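You operate a simulated robot arm through the tools that you are given. There is no shell and no other tool. Be economical: measure what you need, move in short steps, check, and stop when the job is done.

Carry out the task below with a simulated two-armed robot. There is one attempt and no reset: what you move stays moved.

Task
Shut the applicator down: stop, brake, vent the air, power off.
Fine: press Stop first, once; upper brake to 5; touch no other control.

Only the result counts: the job must be done as asked and must still hold three seconds after the hand-in. Knocking over, shifting, dropping, spilling or breaking anything else fails it.

Robot
Two 7-joint arms with three-finger grippers on one trunk, on a base that drives. Base frame: it is fixed to the floor where the robot stands at the start and does not move with it; the origin is under the middle of the robot, x ahead of it, y to its left, z up. Lengths are in m, angles in rad, forces in N, time in s.
The left shoulder is at the start at [0.062, 0.154, 0.917], the right one opposite. With the tool pointing down near the work surface each hand reaches from about 0.2 to 0.64 m from the robot's upright axis, wherever it stands, measured 20 degrees to its own side. Places, roughly: air dial [0.8, -1.1, 0.9]; air gauge [0.8, -1.2, 1]; black reel switch [0.7, -0.1, 1.1]; blue reset button [0.8, -0.1, 1.3]; blue sensor [0.8, -0.3, 1.8]; blue splice lever [0.9, 0.5, 1.6]; control box [0.8, 0, 1.2]; green start button [0.8, 0.1, 1.3]; grey rail knob [0.8, -0.5, 1.8]; head dial [0.9, 0.1, 1.7]; head height handwheel [0.8, -0.4, 1.1]; lower brake lever [0.6, 0.2, 0.9]; lower hub knob [0.7, 0.6, 0.8]; orange clamp lever [0.8, -0.3, 1.2]; red power switch [0.7, 0.1, 1.1]; red stop button [0.8, 0, 1.3]. Payload 2.69 kg a hand.
The tool frame of a hand sits at the grasp point between the pads (the TCP): z along the fingers, y along the line on which they close. The tips reach 0.029 m beyond it. The gripper opens to 0.12 m. The gripper's body begins 0.078 m behind the TCP.
Orientation is told as [roll, pitch, yaw] about the base's x, y, z axes, in that order, counted from this pose: with the fingers straight down and closing along the base's y, the tool's x points along the base's -x, its y along +y and its z along -z.

Tools
- The arms move only by the tool drive_tool. It takes "left_steps", "right_steps" or both (then of equal length, played together; a hand with none holds still); each is one flat list of numbers, 7 for each row, row after row: the shift along the tool's x, y, z in m, then the turn, a rotation vector about the tool's x, y, z in degrees, then the gripper command, from -1 (shut) to 1 (fully open), values between in proportion. In form: [x, y, z, rx, ry, rz, gripper, x, y, z, rx, ry, rz, gripper, ...]. A call has 1 to 20 rows; each row shifts and turns the commanded pose from where the row before left it, along the tool's axes as they then stand. Rows are played at 5 a second. More than 0.05 m and 0.15 rad between two rows, or a gripper value outside its range, and nothing of the call is played. A pose out of reach is approached as far as the arm can. The call stops where the force on the tool passes 80 N (or 10 N more than at its start, if that is more) or the arm is blocked; 0.2 s more then pass. The fingers move at their own pace and stop on an object; they squeeze with about 23 N. The grip force told is the motor's: it shows also when the fingers shut on nothing. Time passes only in rows, and 0.2 s behind the last, so rows that do not move let the fingers close. The reply holds the time, the measured pose of the TCP, the force on the tool along the base axes, the opening and the grip force, in the units named above and with some noise, with the torque about the TCP (base axes, N m) and any sound that the robot's microphone picked up, and new pictures: "views" is both (left out), scene, wrist or none (wrist: the cameras of the hands that moved).
- Cameras (640 x 400 px; columns grow to the right, rows downward): "scene" is now at [0.1846, 0.01, 1.1207]; the picture's right is [0.11, -0.99, 0.00], its down [0.06, 0.01, -1.00] and it looks along [0.99, 0.11, 0.06] (base axes); focal length 214 px, centre (320, 200). "left" rides on the left gripper at [0.063, 0, -0.104] in its tool frame; the picture's right is [0.00, 1.00, 0.00], its down [-0.83, 0.00, -0.56] and it looks along [-0.56, 0.00, 0.83] (tool axes); focal length 275 px, centre (320, 200). "right" rides on the right gripper at [0.063, 0, -0.104] in its tool frame; the picture's right is [0.00, 1.00, 0.00], its down [-0.83, 0.00, -0.56] and it looks along [-0.56, 0.00, 0.83] (tool axes); focal length 275 px, centre (320, 200). There is no depth. A picture from a camera that has moved, and an enlarged one, comes with that camera's place and axes in the base frame and with its lens.
- slide_trunk(by): slides the trunk up (or, below 0, down) by that many m; the arms and the scene camera ride with it, the base frame stays. It gives what a move gives, with no picture.
- drive_base(legs): drives the robot by 1 to 6 legs, each [ahead, left, turn to the left] in m, m and rad, along the robot's own axes; the way and the turn of a leg run together, so that a leg with both is an arc; at most 1.5 m and 3.142 rad a leg. The arms and the cameras ride along, it lands a little off, and it stops where it bumps. It gives what a move gives, and a new picture of the scene camera.
- turn_head(pan, tilt): turns the head with the scene camera to pan (to the left, within 1.396 rad either way) and tilt (down, from -0.506 to 1.204), counted from straight ahead of the robot. It gives what a move gives, and a new picture of the scene camera.
- zoom(camera, box): a new picture of the part [left, top, right, bottom] of that camera's present view, enlarged. The clock stands still meanwhile.
- sign_off(): hands the job in; it is judged then, once.

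Work in short steps. Places have to be worked out from the pictures, the camera data and where the tool is seen: move nearer, look again, correct. Check each grasp and each placing, and mend what went wrong. You have 120 turns and 260 pictures in all, those below and enlarged ones among them. Open the grippers and draw the arms clear of the work before you hand the job in, unless the task says otherwise; then end with one line.

The tools are called after "Request:" as name(argument=value, ...) on one line, values as JSON. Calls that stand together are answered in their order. drive_tool: Moves the arms, as the interface text tells. Its arguments: {"type":"object","properties":{"left_steps":{"type":"array","items":{"type":"number"}},"right_steps":{"type":"array","items":{"type":"number"}},"views":{"type":"string","enum":["both","scene","wrist","none"]}},"required":[]} The other tools are called the same way: slide_trunk (by) slides the trunk up or down; drive_base (legs) drives the base; turn_head (pan, tilt) turns the head that bears the scene camera; zoom (camera, box) takes an enlarged picture of a part of a camera's view; sign_off () hands the job in.

At the start:

```text
time: 0.0
left_ee_pos: [0.3557, 0.196, 1.0]
left_tool_rot: [-0.002, -0.004, 0.002]
left_ft_force: [-0.2, -0.2, -0.1]
left_torque: [-0.02, 0.02, 0.0]
left_gripper_width: 0.1201
left_grip_force: 0.1
right_ee_pos: [0.4349, -0.1171, 0.9987]
right_tool_rot: [0.0, -0.001, -0.001]
right_ft_force: [0.1, -1.0, -0.1]
right_torque: [0.01, 0.01, 0.02]
right_gripper_width: 0.12
right_grip_force: 0.1
trunk travel left (down, up): [-0.288, 0.15]
robot x, y, heading: [0.0012, 0.0006, 0.0]
head pan, tilt: [0.113, -0.056]
```

scene: 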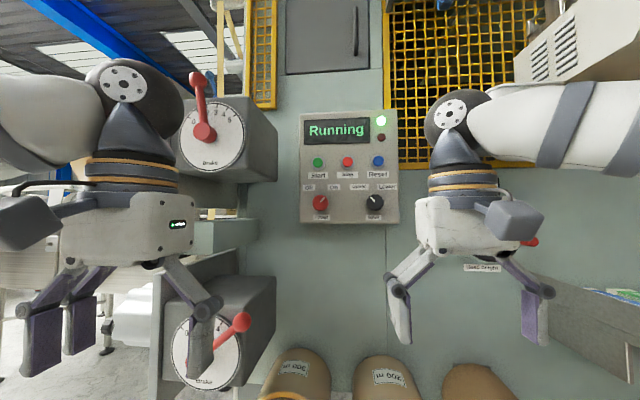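
right: 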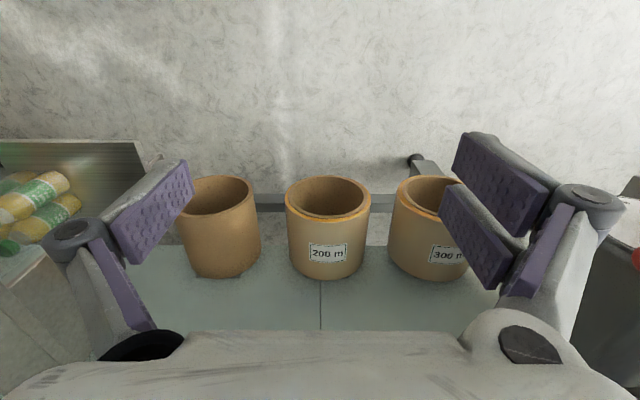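
left: 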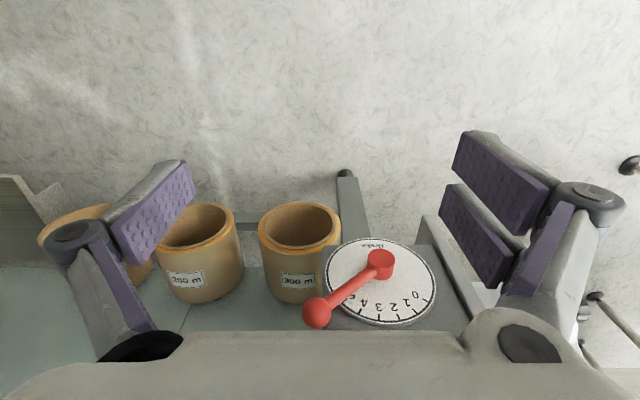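

The control box shows "Running" and both brake dials are visible. I'll zoom in to read the details.

Request:
zoom(camera="scene", box=[290, 100, 410, 230])

Request:
zoom(camera="scene", box=[160, 60, 290, 190])

Request:
turn_head(pan=-0.9, tilt=0.1)

```text
3.08 times, centred on (350, 165) of scene
camera zoom: at [0.1846, 0.01, 1.1207], right [0.11, -0.99, 0.0], down [0.06, 0.01, -1.0], along [0.99, 0.11, 0.06], focal length 660 px, centre (228, 308)
```

zoom: 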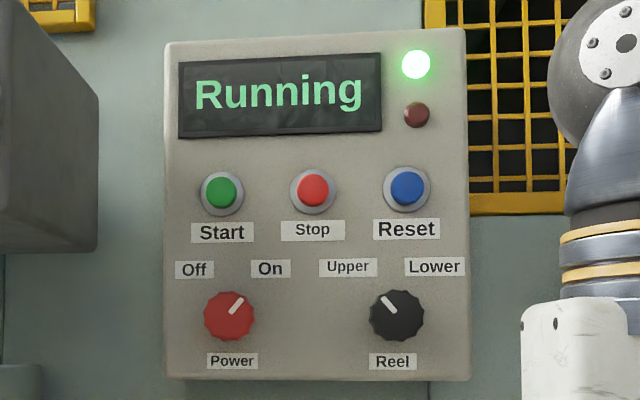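

```text
3.08 times, centred on (225, 125) of scene
camera zoom: at [0.1846, 0.01, 1.1207], right [0.11, -0.99, 0.0], down [0.06, 0.01, -1.0], along [0.99, 0.11, 0.06], focal length 660 px, centre (612, 431)
```

zoom: 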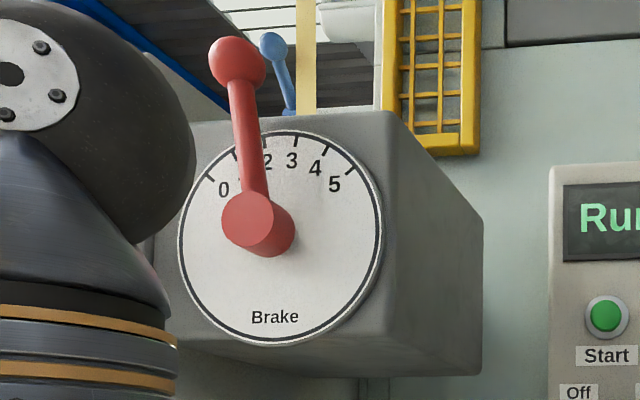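

```text
time: 1.3
left_ee_pos: [0.3553, 0.1955, 1.0005]
left_tool_rot: [-0.003, -0.002, 0.0]
left_ft_force: [0.4, -0.1, 0.8]
left_torque: [0.04, -0.02, 0.0]
left_gripper_width: 0.1204
left_grip_force: 0.0
right_ee_pos: [0.4356, -0.1172, 1.0002]
right_tool_rot: [0.001, -0.003, 0.0]
right_ft_force: [0.1, 1.0, -0.1]
right_torque: [-0.03, -0.01, 0.03]
right_gripper_width: 0.1199
right_grip_force: 0.0
trunk travel left (down, up): [-0.288, 0.15]
robot x, y, heading: [0.0032, 0.0012, 0.002]
head pan, tilt: [-0.901, 0.099]
camera scene: at [0.1539, -0.0721, 1.1067], right [-0.78, -0.62, 0.0], down [-0.06, 0.08, -1.0], along [0.62, -0.78, -0.1], focal length 214 px, centre (320, 200)
```

scene: 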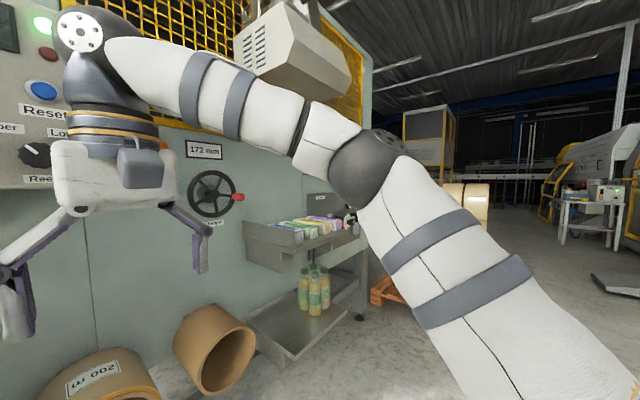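

Stop sits around [0.8, 0.0, 1.27], the upper brake pivot around [0.6, 0.3, 1.29]. I raise the trunk first, so the work is at a better height.

Request:
slide_trunk(by=0.14)

Request:
turn_head(pan=0.0, tilt=0.0)

```text
time: 3.0
left_ee_pos: [0.3578, 0.1948, 1.1391]
left_tool_rot: [0.0, 0.001, 0.0]
left_ft_force: [0.5, -0.2, -0.7]
left_torque: [0.01, 0.01, -0.01]
left_gripper_width: 0.1199
left_grip_force: 0.1
right_ee_pos: [0.4366, -0.1168, 1.1392]
right_tool_rot: [-0.001, 0.001, -0.001]
right_ft_force: [0.3, -0.3, -0.4]
right_torque: [-0.01, 0.01, 0.05]
right_gripper_width: 0.12
right_grip_force: 0.1
trunk travel left (down, up): [-0.428, 0.01]
robot x, y, heading: [-0.0007, 0.0017, -0.004]
head pan, tilt: [-0.901, 0.099]
```

```text
time: 4.2
left_ee_pos: [0.3569, 0.1957, 1.141]
left_tool_rot: [-0.002, -0.003, -0.002]
left_ft_force: [-0.2, 0.2, -0.3]
left_torque: [0.03, 0.01, 0.0]
left_gripper_width: 0.1199
left_grip_force: 0.0
right_ee_pos: [0.4347, -0.1168, 1.1403]
right_tool_rot: [0.0, -0.001, -0.001]
right_ft_force: [-0.1, 1.1, -0.7]
right_torque: [-0.01, -0.01, 0.0]
right_gripper_width: 0.1203
right_grip_force: 0.0
trunk travel left (down, up): [-0.428, 0.01]
robot x, y, heading: [0.0021, -0.001, 0.001]
head pan, tilt: [0.0, 0.0]
camera scene: at [0.1049, -0.0001, 1.2733], right [0.0, -1.0, 0.0], down [0.0, 0.0, -1.0], along [1.0, 0.0, 0.0], focal length 214 px, centre (320, 200)
```

scene: 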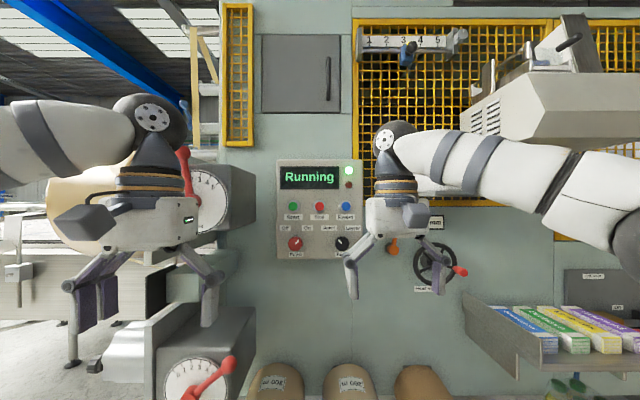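

Next I turn the right hand to point forward while closing the fingers, staying well back from the panel.

Request:
drive_tool(right_steps=[0, 0, -0.01, 0, -8.18, 0, -1, 0, 0, -0.01, 0, -8.18, 0, -1, 0, 0, -0.01, 0, -8.18, 0, -1, 0, 0, -0.01, 0, -8.18, 0, -1, 0, 0, 0, 0, -8.18, 0, -1, 0, 0, 0, 0, -8.18, 0, -1, 0, 0, 0, 0, -8.18, 0, -1, 0, 0, 0, 0, -8.18, 0, -1, 0, 0, 0, 0, -8.18, 0, -1, 0, 0, 0, 0, -8.18, 0, -1, 0, 0, 0, 0, -8.2, 0, -1], views="both")

```text
time: 6.5
left_ee_pos: [0.3548, 0.1954, 1.1402]
left_tool_rot: [-0.002, -0.001, 0.001]
left_ft_force: [-0.1, -0.2, -0.1]
left_torque: [0.0, 0.0, -0.02]
left_gripper_width: 0.1201
left_grip_force: 0.1
right_ee_pos: [0.4271, -0.1167, 1.1787]
right_tool_rot: [2.819, -1.569, -2.818]
right_ft_force: [0.5, 0.9, 0.7]
right_torque: [0.02, -0.01, 0.03]
right_gripper_width: 0.0
right_grip_force: 23.0
trunk travel left (down, up): [-0.428, 0.01]
robot x, y, heading: [0.0011, -0.0011, -0.003]
head pan, tilt: [0.0, 0.0]
camera scene: at [0.1052, 0.0002, 1.2732], right [0.0, -1.0, 0.0], down [0.0, 0.0, -1.0], along [1.0, 0.0, 0.0], focal length 214 px, centre (320, 200)
camera right: at [0.3234, -0.1171, 1.1152], right [0.0, 1.0, 0.0], down [-0.56, 0.0, 0.83], along [0.83, 0.0, 0.56], focal length 275 px, centre (320, 200)
```

scene: 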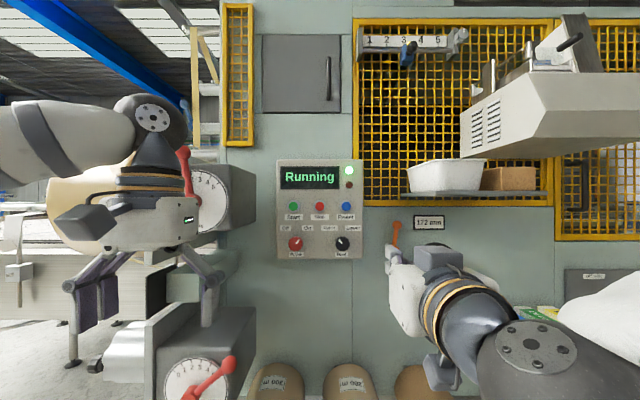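
right: 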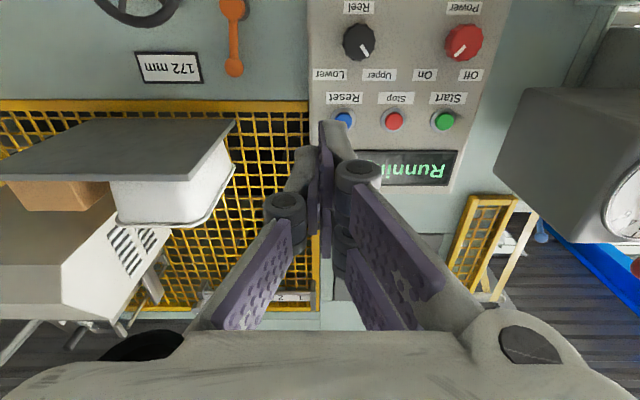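

Triangulating the Stop button from both cameras gives about [0.755, 0.0, 1.255]. I move the closed right hand in line with it, stopping 0.1 m short.

Request:
drive_tool(right_steps=[-0.038, 0, 0, 0, 0, 0, -1, -0.038, 0, 0, 0, 0, 0, -1, 0, 0.039, 0, 0, 0, 0, -1, 0, 0.039, 0, 0, 0, 0, -1, 0, 0.039, 0, 0, 0, 0, -1, 0, 0, 0.05, 0, 0, 0, -1, 0, 0, 0.05, 0, 0, 0, -1, 0, 0, 0.05, 0, 0, 0, -1, 0, 0, 0.05, 0, 0, 0, -1], views="both")

```text
time: 8.6
left_ee_pos: [0.3564, 0.1961, 1.1401]
left_tool_rot: [-0.002, 0.0, -0.001]
left_ft_force: [0.4, 0.2, 0.3]
left_torque: [0.02, 0.02, 0.0]
left_gripper_width: 0.1201
left_grip_force: 0.0
right_ee_pos: [0.6264, 0.0019, 1.2544]
right_tool_rot: [-1.135, -1.569, 1.137]
right_ft_force: [0.1, 0.7, -0.3]
right_torque: [0.0, 0.02, 0.01]
right_gripper_width: 0.0
right_grip_force: 23.2
trunk travel left (down, up): [-0.428, 0.01]
robot x, y, heading: [-0.0003, 0.0013, -0.006]
head pan, tilt: [0.0, 0.0]
camera scene: at [0.1062, 0.0003, 1.273], right [0.0, -1.0, 0.0], down [0.0, 0.0, -1.0], along [1.0, 0.0, 0.0], focal length 214 px, centre (320, 200)
camera right: at [0.5232, 0.0005, 1.1909], right [0.0, 1.0, -0.01], down [-0.56, 0.0, 0.83], along [0.83, 0.0, 0.56], focal length 275 px, centre (320, 200)
```

scene: 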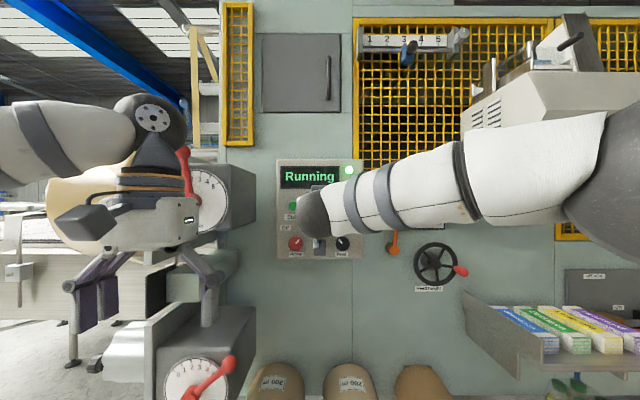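
right: 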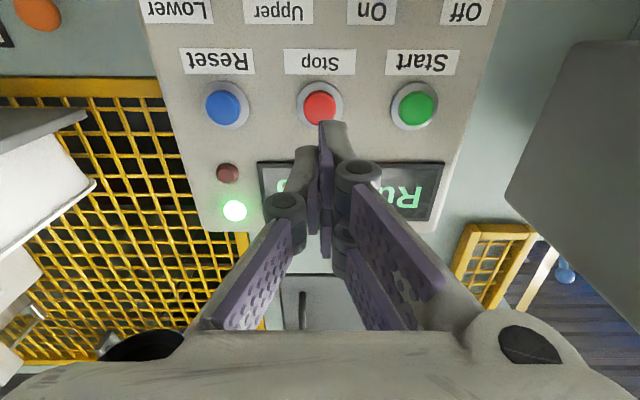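

The tip is lined up with the red button. I advance to within about a centimetre of it.

Request:
drive_tool(right_steps=[0, 0, 0.03, 0, 0, 0, -1, 0, 0, 0.03, 0, 0, 0, -1, 0, 0, 0.025, 0, 0, 0, -1], views="wrist")

```text
time: 9.3
left_ee_pos: [0.3585, 0.1951, 1.1385]
left_tool_rot: [-0.002, 0.0, -0.002]
left_ft_force: [0.7, -0.1, 0.4]
left_torque: [-0.01, 0.04, 0.02]
left_gripper_width: 0.1198
left_grip_force: 0.0
right_ee_pos: [0.7121, 0.0005, 1.2521]
right_tool_rot: [-0.352, -1.568, 0.352]
right_ft_force: [0.8, -0.3, -0.7]
right_torque: [-0.04, 0.02, -0.01]
right_gripper_width: 0.0
right_grip_force: 22.8
trunk travel left (down, up): [-0.428, 0.01]
robot x, y, heading: [-0.0013, -0.0016, 0.002]
head pan, tilt: [0.0, 0.0]
camera right: at [0.6091, 0.0003, 1.1896], right [0.0, 1.0, -0.01], down [-0.55, 0.0, 0.83], along [0.83, 0.0, 0.55], focal length 275 px, centre (320, 200)
```

right: 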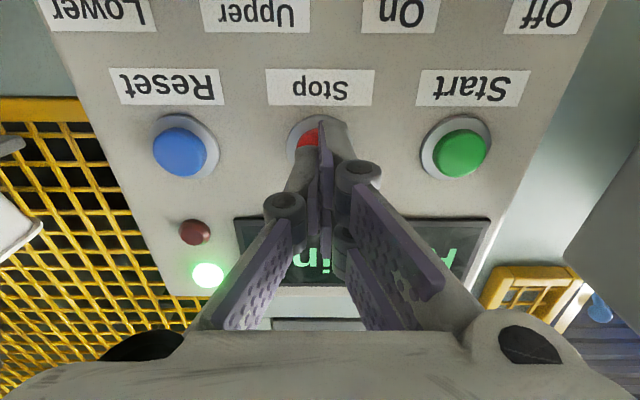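

The tip is right in front of Stop. I press in small steps, then watch force and sound.

Request:
drive_tool(right_steps=[0, 0, 0.005, 0, 0, 0, -1, 0, 0, 0.005, 0, 0, 0, -1, 0, 0, 0.005, 0, 0, 0, -1], views="wrist")

```text
time: 10.2
left_ee_pos: [0.3558, 0.1953, 1.1405]
left_tool_rot: [-0.002, -0.001, 0.002]
left_ft_force: [-0.6, -0.5, 0.1]
left_torque: [-0.02, -0.02, 0.03]
left_gripper_width: 0.1199
left_grip_force: 0.1
right_ee_pos: [0.7115, -0.0005, 1.2542]
right_tool_rot: [-2.994, -1.567, 2.993]
right_ft_force: [-0.5, -0.6, 0.7]
right_torque: [0.01, -0.02, 0.03]
right_gripper_width: 0.0
right_grip_force: 22.8
right hand out of reach, approached as far as the arm can: row 1, 2, 3
trunk travel left (down, up): [-0.428, 0.01]
robot x, y, heading: [0.0001, -0.002, -0.001]
head pan, tilt: [0.0, 0.0]
camera right: at [0.6078, -0.0005, 1.1916], right [0.0, 1.0, 0.0], down [-0.56, 0.0, 0.83], along [0.83, 0.0, 0.56], focal length 275 px, centre (320, 200)
```

right: 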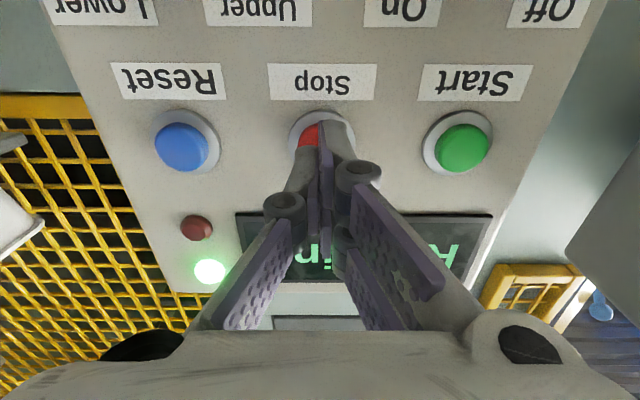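

That is out of reach by about a centimetre, and the button is untouched. I draw the right hand back, pull the left hand nearer to the body, and look down to see the floor space ahead.

Request:
drive_tool(right_steps=[0, 0, -0.045, 0, 0, 0, -1, 0, 0, -0.045, 0, 0, 0, -1, 0, 0, -0.045, 0, 0, 0, -1, 0, 0, -0.045, 0, 0, 0, -1], left_steps=[0.02, 0, 0, 0, 0, 0, 1, 0.02, 0, 0, 0, 0, 0, 1, 0.02, 0, 0, 0, 0, 0, 1, 0.02, 0, 0, 0, 0, 0, 1], views="none")

Request:
turn_head(pan=0.0, tilt=0.9)

```text
time: 11.2
left_ee_pos: [0.2746, 0.1959, 1.1409]
left_tool_rot: [-0.002, 0.0, 0.001]
left_ft_force: [-0.9, -0.2, -0.6]
left_torque: [0.02, 0.0, -0.01]
left_gripper_width: 0.1197
left_grip_force: 0.0
right_ee_pos: [0.5302, -0.0011, 1.2545]
right_tool_rot: [2.977, -1.567, -2.978]
right_ft_force: [-0.6, 0.2, 0.6]
right_torque: [-0.01, 0.0, 0.02]
right_gripper_width: 0.0
right_grip_force: 23.1
trunk travel left (down, up): [-0.428, 0.01]
robot x, y, heading: [0.0016, 0.0032, -0.002]
head pan, tilt: [0.0, 0.0]
```

```text
time: 12.3
left_ee_pos: [0.2763, 0.1958, 1.1399]
left_tool_rot: [-0.001, 0.001, -0.001]
left_ft_force: [0.0, 0.3, -0.8]
left_torque: [0.01, -0.03, 0.01]
left_gripper_width: 0.1198
left_grip_force: 0.0
right_ee_pos: [0.5342, -0.0018, 1.2514]
right_tool_rot: [0.079, -1.568, -0.081]
right_ft_force: [-0.1, -0.4, 1.6]
right_torque: [-0.04, 0.04, -0.02]
right_gripper_width: 0.0
right_grip_force: 23.0
trunk travel left (down, up): [-0.428, 0.01]
robot x, y, heading: [0.0014, 0.0014, 0.002]
head pan, tilt: [0.0, 0.901]
camera scene: at [0.097, 0.0006, 1.2029], right [0.01, -1.0, 0.0], down [-0.7, -0.01, -0.71], along [0.71, 0.01, -0.7], focal length 214 px, centre (320, 200)
```

scene: 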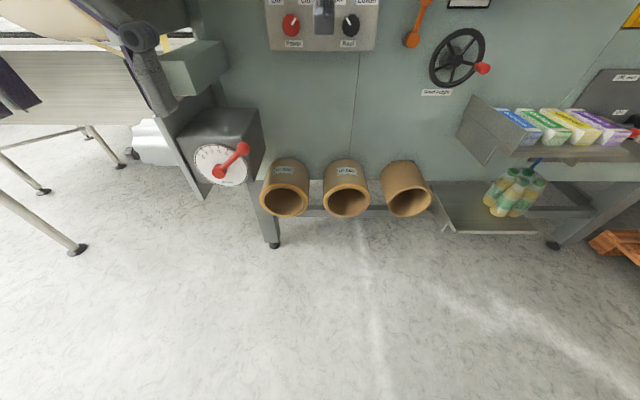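

The floor ahead is clear. I drive 0.10 m ahead and look level again.

Request:
drive_base(legs=[[0.1, 0, 0]])

Request:
turn_head(pan=0.3, tilt=0.0)

Request:
zoom(camera="right", box=[160, 0, 480, 200])

```text
time: 13.5
left_ee_pos: [0.377, 0.1963, 1.1394]
left_tool_rot: [-0.002, 0.001, -0.001]
left_ft_force: [0.8, -0.2, -0.2]
left_torque: [-0.04, 0.03, 0.01]
left_gripper_width: 0.1199
left_grip_force: 0.0
right_ee_pos: [0.6303, -0.0006, 1.2527]
right_tool_rot: [-0.219, -1.569, 0.22]
right_ft_force: [0.4, -0.1, -1.3]
right_torque: [-0.01, -0.01, -0.02]
right_gripper_width: 0.0001
right_grip_force: 23.2
trunk travel left (down, up): [-0.428, 0.01]
robot x, y, heading: [0.0996, 0.0006, -0.002]
head pan, tilt: [0.0, 0.901]
camera scene: at [0.1966, 0.0009, 1.2034], right [0.01, -1.0, 0.0], down [-0.7, -0.01, -0.72], along [0.72, 0.01, -0.7], focal length 214 px, centre (320, 200)
```

scene: 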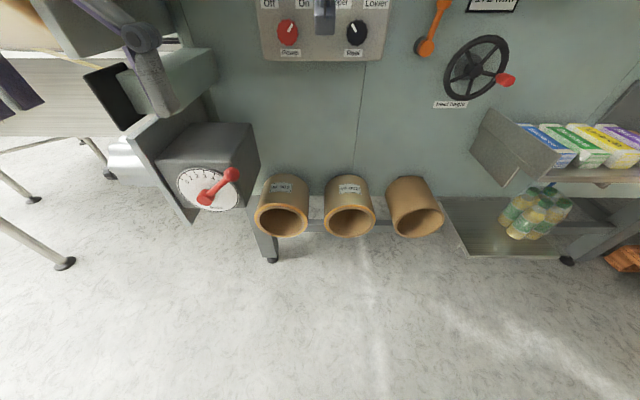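

```text
time: 14.7
left_ee_pos: [0.3746, 0.1954, 1.1409]
left_tool_rot: [-0.002, -0.001, -0.001]
left_ft_force: [-0.3, 0.6, -0.9]
left_torque: [-0.05, 0.03, 0.0]
left_gripper_width: 0.1202
left_grip_force: 0.1
right_ee_pos: [0.6313, -0.0016, 1.253]
right_tool_rot: [-0.628, -1.571, 0.626]
right_ft_force: [0.4, -0.8, 0.0]
right_torque: [0.03, 0.04, -0.02]
right_gripper_width: 0.0
right_grip_force: 23.3
trunk travel left (down, up): [-0.428, 0.01]
robot x, y, heading: [0.0985, 0.0027, -0.002]
head pan, tilt: [0.3, 0.0]
camera scene: at [0.2, 0.0266, 1.2732], right [0.3, -0.96, 0.0], down [0.0, 0.0, -1.0], along [0.96, 0.3, 0.0], focal length 214 px, centre (320, 200)
```

scene: 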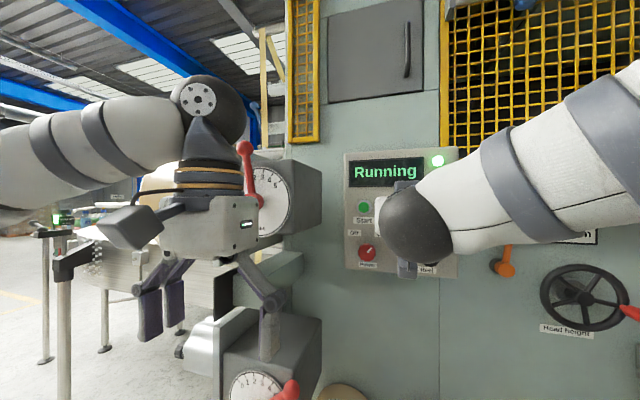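

```text
2.00 times, centred on (320, 100) of right
camera zoom: at [0.5273, -0.001, 1.1898], right [0.0, 1.0, 0.0], down [-0.56, 0.0, 0.83], along [0.83, 0.0, 0.56], focal length 551 px, centre (320, 400)
```

zoom: 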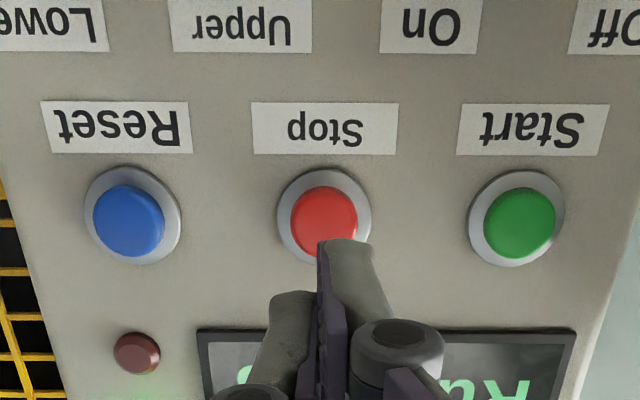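

Alignment still holds. I approach and then press in small steps.

Request:
drive_tool(right_steps=[0, 0, 0.03, 0, 0, 0, -1, 0, 0, 0.03, 0, 0, 0, -1, 0, 0, 0.025, 0, 0, 0, -1, 0, 0, 0.004, 0, 0, 0, -1, 0, 0, 0.004, 0, 0, 0, -1], views="wrist")

```text
time: 15.9
left_ee_pos: [0.3753, 0.1965, 1.1401]
left_tool_rot: [-0.002, -0.001, 0.001]
left_ft_force: [0.5, -0.2, -0.9]
left_torque: [0.0, 0.0, 0.0]
left_gripper_width: 0.1201
left_grip_force: 0.1
right_ee_pos: [0.7239, -0.0006, 1.2532]
right_tool_rot: [-0.452, -1.569, 0.451]
right_ft_force: [0.3, 0.4, -0.1]
right_torque: [0.0, 0.0, 0.0]
right_gripper_width: 0.0001
right_grip_force: 23.7
trunk travel left (down, up): [-0.428, 0.01]
robot x, y, heading: [0.0963, -0.0018, -0.0]
head pan, tilt: [0.3, 0.0]
camera right: at [0.6203, -0.0015, 1.1891], right [0.0, 1.0, -0.01], down [-0.55, 0.0, 0.83], along [0.83, 0.0, 0.55], focal length 275 px, centre (320, 200)
```

right: 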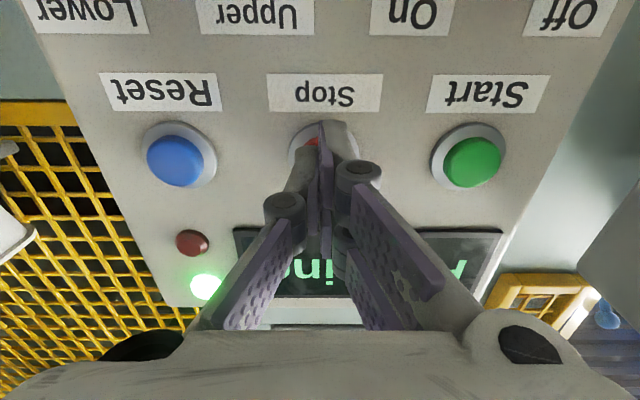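

No contact yet and still running, so I continue in 3 mm steps.

Request:
drive_tool(right_steps=[0, 0, 0.003, 0, 0, 0, -1, 0, 0, 0.003, 0, 0, 0, -1], views="wrist")

```text
time: 16.5
left_ee_pos: [0.3742, 0.1956, 1.141]
left_tool_rot: [-0.002, -0.003, 0.0]
left_ft_force: [-0.4, -0.8, 0.4]
left_torque: [0.0, 0.0, 0.0]
left_gripper_width: 0.1202
left_grip_force: 0.1
right_ee_pos: [0.7293, 0.0003, 1.2526]
right_tool_rot: [-2.409, -1.57, 2.409]
right_ft_force: [-2.3, -0.1, 0.4]
right_torque: [0.02, 0.0, 0.03]
right_gripper_width: 0.006
right_grip_force: 27.9
trunk travel left (down, up): [-0.428, 0.01]
robot x, y, heading: [0.0992, 0.0006, 0.001]
head pan, tilt: [0.3, 0.0]
heard: click
camera right: at [0.6255, -0.0014, 1.1896], right [0.0, 1.0, 0.0], down [-0.56, 0.0, 0.83], along [0.83, 0.0, 0.56], focal length 275 px, centre (320, 200)
```

right: 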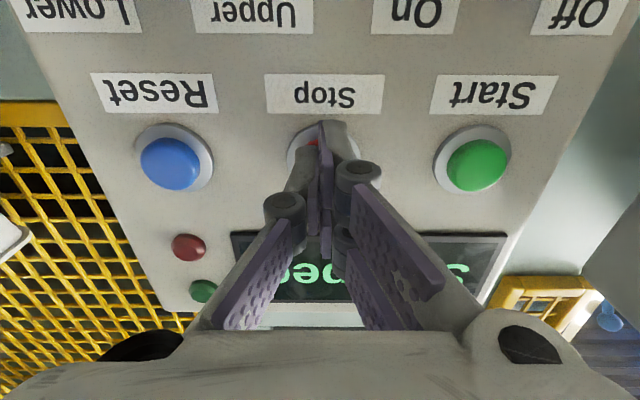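

Click heard and the display changed. I back off straight away and look at the display and the brake.

Request:
drive_tool(right_steps=[0, 0, -0.03, 0, 0, 0, -1, 0, 0, -0.05, 0, 0, 0, -1, 0, 0, -0.05, 0, 0, 0, -1, 0, 0, -0.05, 0, 0, 0, -1, 0, 0, -0.05, 0, 0, 0, -1, 0, -0.05, 0, 0, 0, 0, -1, 0, -0.05, 0, 0, 0, 0, -1], views="scene")

Request:
zoom(camera="scene", box=[220, 120, 480, 290])

```text
time: 18.1
left_ee_pos: [0.3756, 0.1953, 1.1402]
left_tool_rot: [-0.004, -0.001, -0.002]
left_ft_force: [-0.4, 0.5, -0.1]
left_torque: [0.0, -0.02, -0.01]
left_gripper_width: 0.1202
left_grip_force: 0.0
right_ee_pos: [0.4986, -0.1004, 1.254]
right_tool_rot: [2.646, -1.571, -2.645]
right_ft_force: [-0.9, -0.2, 0.1]
right_torque: [-0.01, -0.02, 0.01]
right_gripper_width: 0.0001
right_grip_force: 28.9
trunk travel left (down, up): [-0.428, 0.01]
robot x, y, heading: [0.1009, -0.0032, -0.001]
head pan, tilt: [0.3, 0.0]
camera scene: at [0.1997, 0.0256, 1.2733], right [0.3, -0.96, 0.0], down [0.0, 0.0, -1.0], along [0.96, 0.3, 0.0], focal length 214 px, centre (320, 200)
```

scene: 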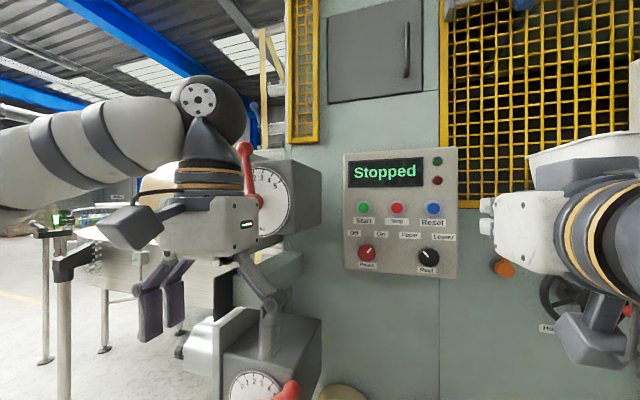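

```text
2.35 times, centred on (350, 205) of scene
camera zoom: at [0.1997, 0.0256, 1.2733], right [0.3, -0.96, 0.0], down [0.0, 0.0, -1.0], along [0.96, 0.3, 0.0], focal length 505 px, centre (249, 188)
```

zoom: 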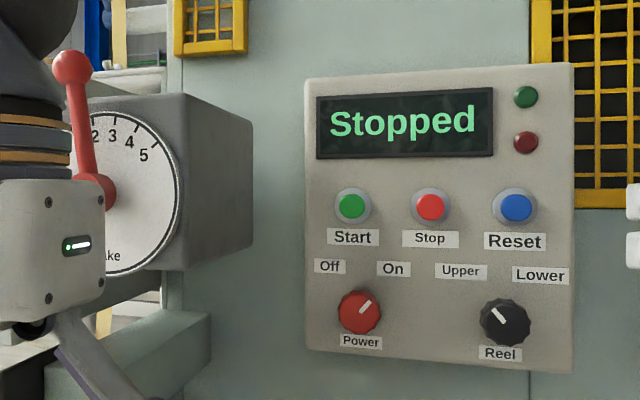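

The display reads "Stopped". Next is the left hand: I turn it to point forward in place, fingers shut, then look at the upper brake.

Request:
drive_tool(left_steps=[0, 0, 0, 0, -8.18, 0, -1, 0, 0, 0, 0, -8.18, 0, -1, 0, 0, 0, 0, -8.18, 0, -1, 0, 0, 0, 0, -8.18, 0, -1, 0, 0, 0, 0, -8.18, 0, -1, 0, 0, 0, 0, -8.18, 0, -1, 0, 0, 0, 0, -8.18, 0, -1, 0, 0, 0, 0, -8.18, 0, -1, 0, 0, 0, 0, -8.18, 0, -1, 0, 0, 0, 0, -8.18, 0, -1, 0, 0, 0, 0, -8.2, 0, -1], views="both")

```text
time: 20.5
left_ee_pos: [0.4277, 0.1728, 1.2668]
left_tool_rot: [-2.238, -1.569, 2.24]
left_ft_force: [0.0, -0.6, -0.1]
left_torque: [0.02, -0.02, -0.02]
left_gripper_width: 0.0
left_grip_force: 22.3
left hand out of reach, approached as far as the arm can: row 7, 8, 9, 10, 11
right_ee_pos: [0.5008, -0.1006, 1.2546]
right_tool_rot: [-0.017, -1.572, 0.019]
right_ft_force: [0.3, 0.4, -0.5]
right_torque: [0.01, 0.02, 0.02]
right_gripper_width: 0.0
right_grip_force: 28.3
trunk travel left (down, up): [-0.428, 0.01]
robot x, y, heading: [0.0975, 0.0022, -0.001]
head pan, tilt: [0.3, 0.0]
camera scene: at [0.2003, 0.0264, 1.2732], right [0.3, -0.96, 0.0], down [0.0, 0.0, -1.0], along [0.96, 0.3, 0.0], focal length 214 px, centre (320, 200)
camera left: at [0.3258, 0.1738, 1.2047], right [0.0, 1.0, 0.0], down [-0.56, 0.0, 0.83], along [0.83, 0.0, 0.56], focal length 275 px, centre (320, 200)
```

scene: 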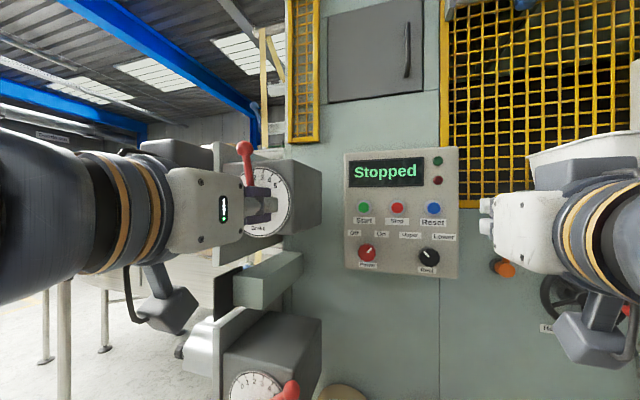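
left: 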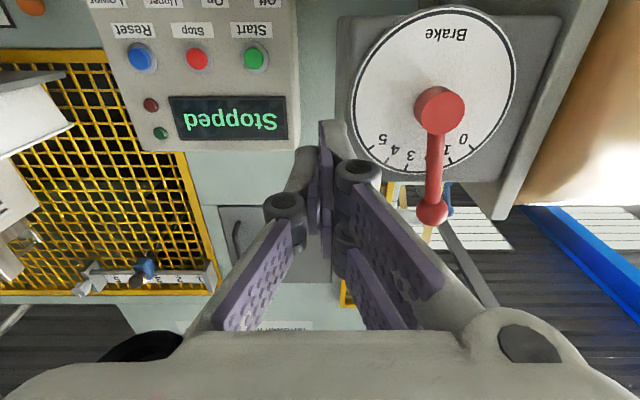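

The brake knob triangulates to about [0.553, 0.288, 1.372] and the pivot to [0.56, 0.275, 1.271], so the lever stands near 2. I bring the closed left fingers to the lever's left side, still in front of it.

Request:
drive_tool(left_steps=[-0.037, 0, 0, 0, 0, 0, -1, -0.037, 0, 0, 0, 0, 0, -1, 0, 0.047, 0, 0, 0, 0, -1, 0, 0.047, 0, 0, 0, 0, -1, 0, 0.048, 0, 0, 0, 0, -1], views="both")

```text
time: 21.7
left_ee_pos: [0.4294, 0.3187, 1.3406]
left_tool_rot: [-2.142, -1.568, 2.145]
left_ft_force: [0.6, 0.4, 0.0]
left_torque: [-0.03, -0.02, -0.04]
left_gripper_width: 0.0
left_grip_force: 22.8
right_ee_pos: [0.4991, -0.0968, 1.2539]
right_tool_rot: [-1.255, -1.569, 1.255]
right_ft_force: [-0.1, 0.9, -0.2]
right_torque: [-0.03, 0.01, 0.0]
right_gripper_width: 0.0001
right_grip_force: 28.6
trunk travel left (down, up): [-0.428, 0.01]
robot x, y, heading: [0.103, 0.0005, -0.005]
head pan, tilt: [0.3, 0.0]
camera scene: at [0.1999, 0.0277, 1.2733], right [0.3, -0.96, 0.0], down [0.0, 0.0, -1.0], along [0.96, 0.3, 0.0], focal length 214 px, centre (320, 200)
camera left: at [0.3263, 0.3186, 1.2777], right [0.0, 1.0, 0.0], down [-0.56, 0.0, 0.83], along [0.83, 0.0, 0.56], focal length 275 px, centre (320, 200)
```

scene: 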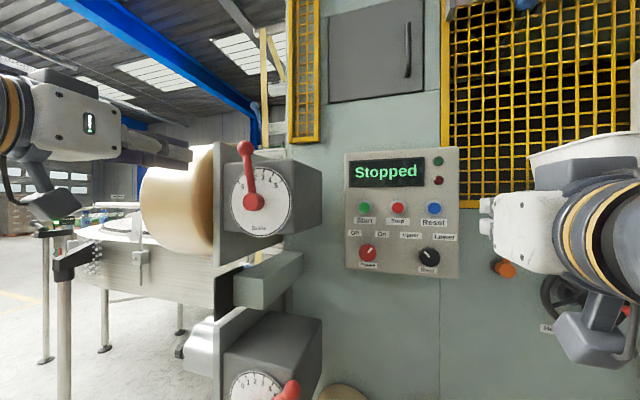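
left: 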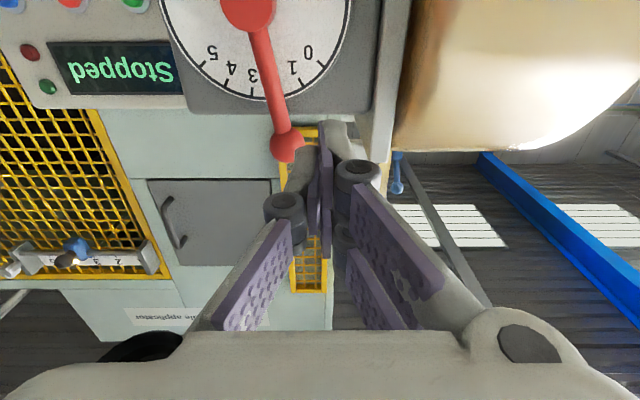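

Clearances match the estimate. I advance the fingertips alongside the lever.

Request:
drive_tool(left_steps=[0, 0, 0.04, 0, 0, 0, -1, 0, 0, 0.04, 0, 0, 0, -1, 0, 0, 0.028, 0, 0, 0, -1], views="both")

```text
time: 22.5
left_ee_pos: [0.5378, 0.3164, 1.3418]
left_tool_rot: [-2.236, -1.569, 2.236]
left_ft_force: [-0.7, -0.9, 0.2]
left_torque: [0.01, 0.02, -0.03]
left_gripper_width: 0.0
left_grip_force: 23.2
right_ee_pos: [0.5022, -0.1002, 1.2531]
right_tool_rot: [-0.126, -1.569, 0.125]
right_ft_force: [0.0, 0.0, 0.5]
right_torque: [-0.01, 0.0, -0.02]
right_gripper_width: 0.0
right_grip_force: 28.3
trunk travel left (down, up): [-0.428, 0.01]
robot x, y, heading: [0.0978, 0.0012, -0.0]
head pan, tilt: [0.3, 0.0]
camera scene: at [0.2004, 0.0265, 1.2732], right [0.3, -0.96, 0.0], down [0.0, 0.0, -1.0], along [0.96, 0.3, 0.0], focal length 214 px, centre (320, 200)
camera left: at [0.4343, 0.3168, 1.2786], right [0.0, 1.0, 0.0], down [-0.56, 0.0, 0.83], along [0.83, 0.0, 0.56], focal length 275 px, centre (320, 200)
```

scene: 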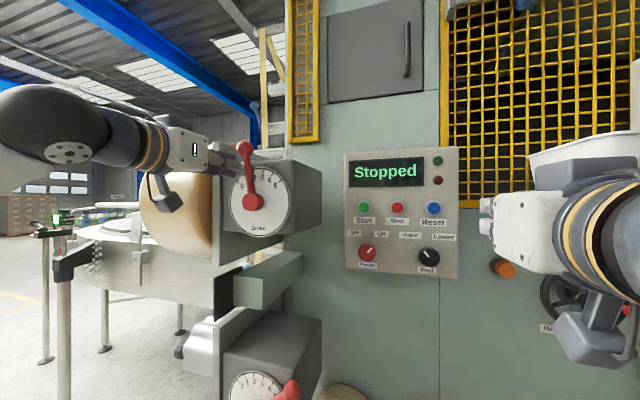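
left: 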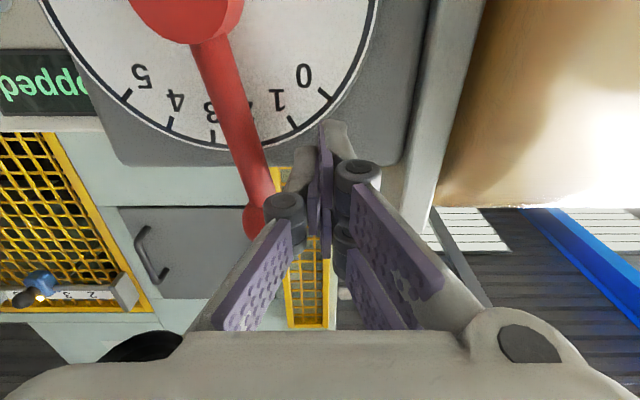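

The fingertips are beside the lever without contact. I push it right along the arc, most of the way, then check.

Request:
drive_tool(left_steps=[-0.0007, -0.012, 0, 0, 0, 0, -1, -0.0046, -0.0128, 0, 0, 0, 0, -1, -0.0024, -0.0134, 0, 0, 0, 0, -1, 0, -0.0136, 0, 0, 0, 0, -1, 0.0024, -0.0134, 0, 0, 0, 0, -1, 0.0046, -0.0128, 0, 0, 0, 0, -1], views="both")

Request:
zoom(camera="scene", box=[200, 120, 330, 250])

```text
time: 23.9
left_ee_pos: [0.5365, 0.2379, 1.3418]
left_tool_rot: [-2.417, -1.567, 2.418]
left_ft_force: [1.0, 2.9, 3.3]
left_torque: [0.04, -0.06, 0.08]
left_gripper_width: 0.0
left_grip_force: 22.7
right_ee_pos: [0.5001, -0.0994, 1.2539]
right_tool_rot: [-1.232, -1.571, 1.231]
right_ft_force: [-0.3, -0.1, 0.4]
right_torque: [-0.01, 0.01, 0.01]
right_gripper_width: 0.0002
right_grip_force: 28.4
trunk travel left (down, up): [-0.428, 0.01]
robot x, y, heading: [0.0999, -0.0, -0.003]
head pan, tilt: [0.3, 0.0]
camera scene: at [0.1999, 0.0268, 1.2733], right [0.3, -0.96, 0.0], down [0.0, 0.0, -1.0], along [0.96, 0.3, 0.0], focal length 214 px, centre (320, 200)
camera left: at [0.4328, 0.2379, 1.279], right [0.0, 1.0, 0.0], down [-0.56, 0.0, 0.83], along [0.83, 0.0, 0.56], focal length 275 px, centre (320, 200)
```

scene: 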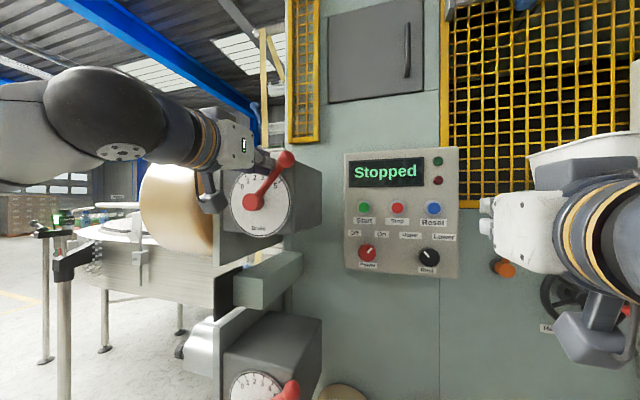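
left: 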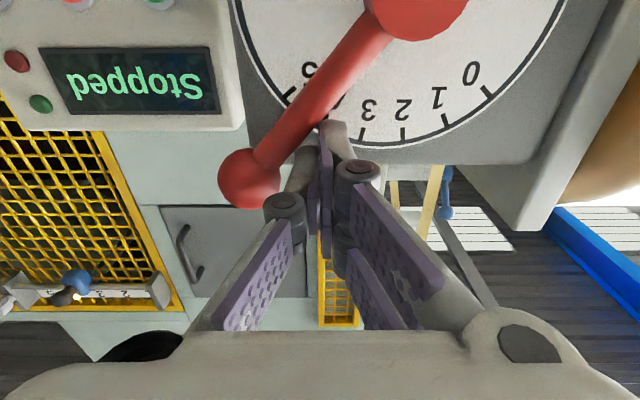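

```text
3.08 times, centred on (265, 185) of scene
camera zoom: at [0.1999, 0.0268, 1.2733], right [0.3, -0.96, 0.0], down [0.0, 0.0, -1.0], along [0.96, 0.3, 0.0], focal length 660 px, centre (489, 246)
```

zoom: 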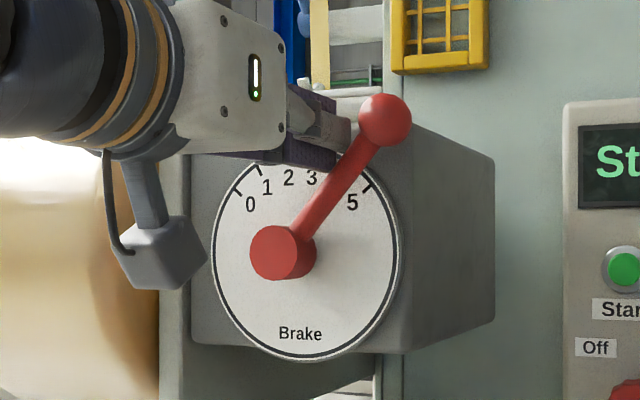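

The knob is now at about 43° from vertical, and the 5 tick appears to be at about 50°. I push about 7° more and check.

Request:
drive_tool(left_steps=[0.002, -0.0044, 0, 0, 0, 0, -1, 0.0025, -0.004, 0, 0, 0, 0, -1], views="wrist")

Request:
zoom(camera="scene", box=[200, 120, 330, 250])

```text
time: 24.5
left_ee_pos: [0.5374, 0.2299, 1.3375]
left_tool_rot: [-2.45, -1.569, 2.449]
left_ft_force: [0.0, 3.1, 2.9]
left_torque: [0.06, -0.01, 0.08]
left_gripper_width: 0.0002
left_grip_force: 22.7
right_ee_pos: [0.498, -0.0986, 1.2534]
right_tool_rot: [-1.134, -1.569, 1.133]
right_ft_force: [-0.3, -0.5, -0.6]
right_torque: [0.01, 0.01, -0.01]
right_gripper_width: 0.0
right_grip_force: 28.3
trunk travel left (down, up): [-0.428, 0.01]
robot x, y, heading: [0.0989, -0.0006, 0.0]
head pan, tilt: [0.3, 0.0]
camera left: at [0.4332, 0.23, 1.2745], right [0.0, 1.0, 0.0], down [-0.56, 0.0, 0.83], along [0.83, 0.0, 0.56], focal length 275 px, centre (320, 200)
```

left: 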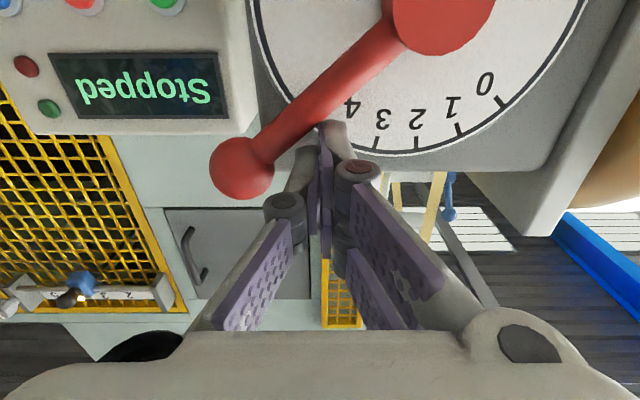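

```text
3.08 times, centred on (265, 185) of scene
camera zoom: at [0.1998, 0.027, 1.2733], right [0.3, -0.96, 0.0], down [0.0, 0.0, -1.0], along [0.96, 0.3, 0.0], focal length 660 px, centre (489, 246)
```

zoom: 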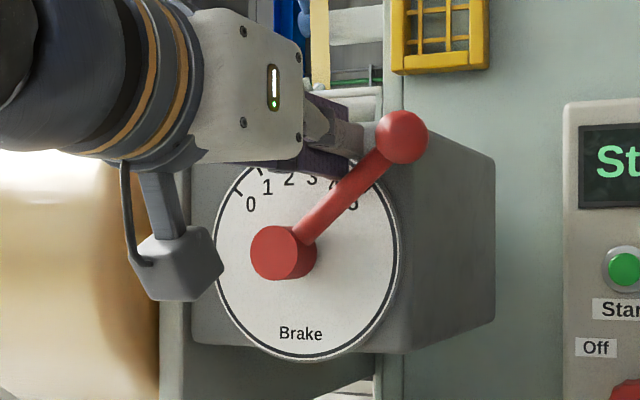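

The estimate is now about 50°, with no sign of a hard stop. To judge without parallax I back the hand off and place the wrist camera directly in front of the pivot.

Request:
drive_tool(left_steps=[-0.004, 0.006, 0, 0, 0, 0, -1, 0, 0, -0.035, 0, 0, 0, -1, 0, 0, -0.035, 0, 0, 0, -1, 0, 0, -0.035, 0, 0, 0, -1, 0.022, 0.017, 0, 0, 0, 0, -1, 0.022, 0.018, 0, 0, 0, 0, -1, 0, 0, 0, 0, 8, 0, -1, 0, 0, 0, 0, 8, 0, -1, 0, 0, 0, 0, 4, 0, -1], views="both")

Request:
zoom(camera="left", box=[200, 0, 440, 150])

```text
time: 26.5
left_ee_pos: [0.4325, 0.2698, 1.2972]
left_tool_rot: [-0.005, -1.222, 0.006]
left_ft_force: [0.8, 0.5, 0.5]
left_torque: [-0.01, 0.04, -0.01]
left_gripper_width: 0.0
left_grip_force: 23.4
right_ee_pos: [0.5008, -0.1006, 1.2536]
right_tool_rot: [-0.038, -1.57, 0.036]
right_ft_force: [0.7, 0.0, -0.3]
right_torque: [0.03, -0.01, 0.02]
right_gripper_width: 0.0
right_grip_force: 28.8
trunk travel left (down, up): [-0.428, 0.01]
robot x, y, heading: [0.0995, 0.0006, -0.003]
head pan, tilt: [0.3, 0.0]
camera scene: at [0.2, 0.0264, 1.2733], right [0.3, -0.96, 0.0], down [0.0, 0.0, -1.0], along [0.96, 0.3, 0.0], focal length 214 px, centre (320, 200)
camera left: at [0.3127, 0.2704, 1.2739], right [0.0, 1.0, 0.0], down [-0.24, 0.0, 0.97], along [0.97, 0.0, 0.24], focal length 275 px, centre (320, 200)
```

scene: 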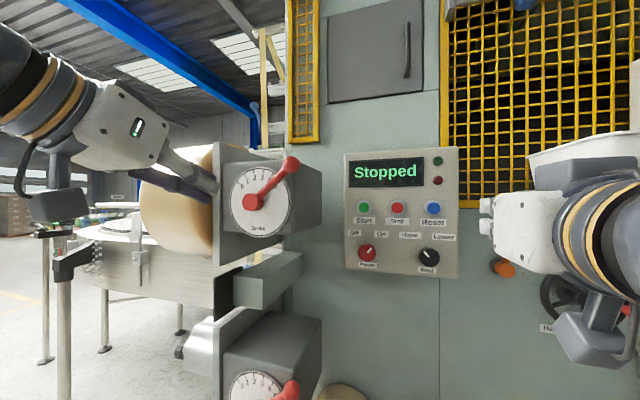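
left: 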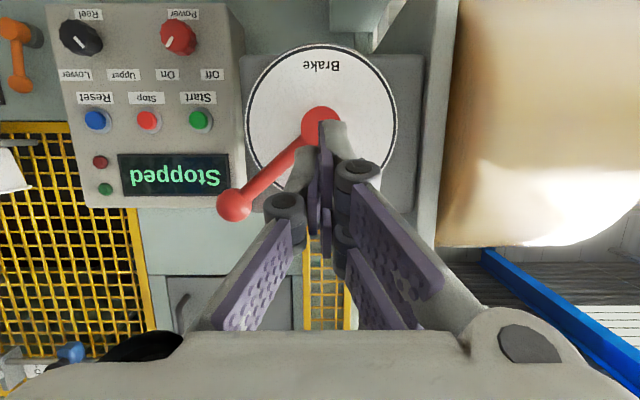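

```text
2.67 times, centred on (320, 75) of left
camera zoom: at [0.3127, 0.2704, 1.2739], right [0.0, 1.0, 0.0], down [-0.24, 0.0, 0.97], along [0.97, 0.0, 0.24], focal length 734 px, centre (320, 533)
```

zoom: 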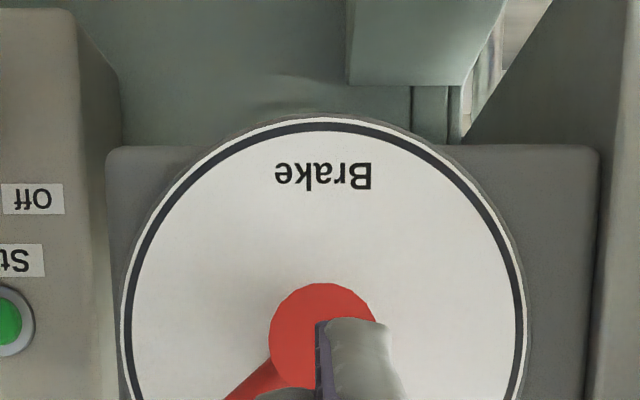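

The pivot is centred and the lever reads about 48.5° here, but the fingers hide the ticks. I open the gripper (clear of the lever) to see the scale.

Request:
drive_tool(left_steps=[0, 0, -0.01, 0, 0, 0, 1, 0, 0, 0, 0, 0, 0, 1, 0, 0, 0, 0, 0, 0, 1], views="none")

Request:
zoom(camera="left", box=[200, 40, 440, 230])

```text
time: 27.3
left_ee_pos: [0.4218, 0.269, 1.3013]
left_tool_rot: [-0.006, -1.224, 0.004]
left_ft_force: [-0.6, 0.0, -0.4]
left_torque: [0.0, -0.02, 0.0]
left_gripper_width: 0.12
left_grip_force: 0.0
right_ee_pos: [0.4987, -0.1007, 1.2541]
right_tool_rot: [-0.56, -1.571, 0.56]
right_ft_force: [-0.2, 0.1, 0.4]
right_torque: [-0.01, 0.01, -0.02]
right_gripper_width: 0.0001
right_grip_force: 28.3
trunk travel left (down, up): [-0.428, 0.01]
robot x, y, heading: [0.0988, 0.0002, -0.003]
head pan, tilt: [0.3, 0.0]
```

```text
2.11 times, centred on (320, 135) of left
camera zoom: at [0.3035, 0.2702, 1.2775], right [0.0, 1.0, 0.0], down [-0.24, 0.0, 0.97], along [0.97, 0.0, 0.24], focal length 580 px, centre (320, 337)
```

zoom: 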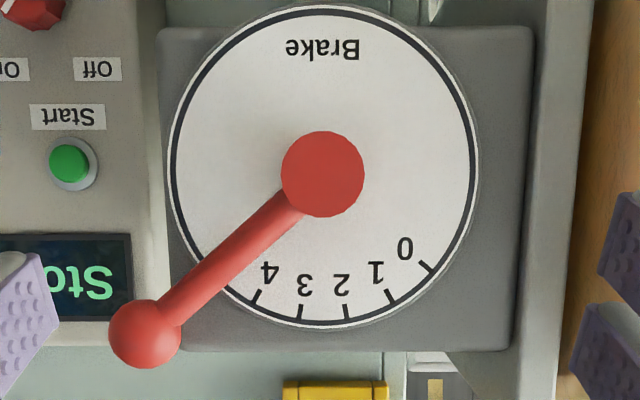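

With the parallax-free view the lever lies over the 5 tick (about 48–49° against 47–48°), so the brake is set. I back the base off 0.2 m and look right toward the air dial.

Request:
drive_base(legs=[[-0.25, 0, 0]])

Request:
turn_head(pan=-0.8, tilt=0.25)

```text
time: 29.1
left_ee_pos: [0.1734, 0.27, 1.3]
left_tool_rot: [-0.005, -1.225, 0.004]
left_ft_force: [-1.2, -0.5, -0.3]
left_torque: [0.01, 0.01, 0.02]
left_gripper_width: 0.1199
left_grip_force: 0.0
right_ee_pos: [0.2503, -0.0999, 1.2536]
right_tool_rot: [-0.773, -1.571, 0.769]
right_ft_force: [-1.4, -0.1, -0.1]
right_torque: [0.0, 0.01, 0.02]
right_gripper_width: 0.0
right_grip_force: 28.7
trunk travel left (down, up): [-0.428, 0.01]
robot x, y, heading: [-0.1506, 0.0023, -0.004]
head pan, tilt: [0.3, 0.0]
camera scene: at [-0.0493, 0.0267, 1.2733], right [0.29, -0.96, 0.0], down [0.0, 0.0, -1.0], along [0.96, 0.29, 0.0], focal length 214 px, centre (320, 200)
```

scene: 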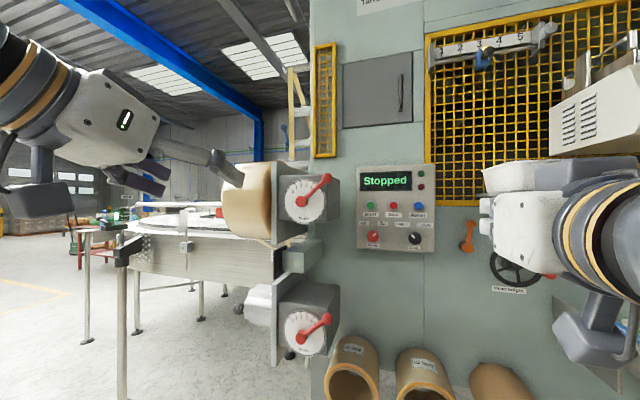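

```text
time: 30.4
left_ee_pos: [0.1749, 0.2697, 1.3007]
left_tool_rot: [-0.006, -1.225, 0.003]
left_ft_force: [-0.9, -1.0, 0.7]
left_torque: [0.02, 0.01, 0.01]
left_gripper_width: 0.1198
left_grip_force: 0.0
right_ee_pos: [0.2524, -0.0987, 1.2537]
right_tool_rot: [-0.233, -1.569, 0.232]
right_ft_force: [1.0, -0.1, -0.1]
right_torque: [-0.02, 0.02, 0.02]
right_gripper_width: 0.0
right_grip_force: 28.4
trunk travel left (down, up): [-0.428, 0.01]
robot x, y, heading: [-0.1475, -0.0013, -0.001]
head pan, tilt: [-0.799, 0.25]
camera scene: at [-0.0697, -0.0668, 1.2503], right [-0.72, -0.7, 0.0], down [-0.17, 0.18, -0.97], along [0.68, -0.7, -0.25], focal length 214 px, centre (320, 200)
```

scene: 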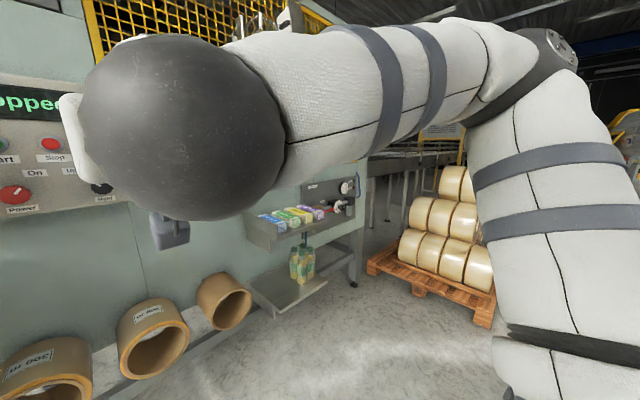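

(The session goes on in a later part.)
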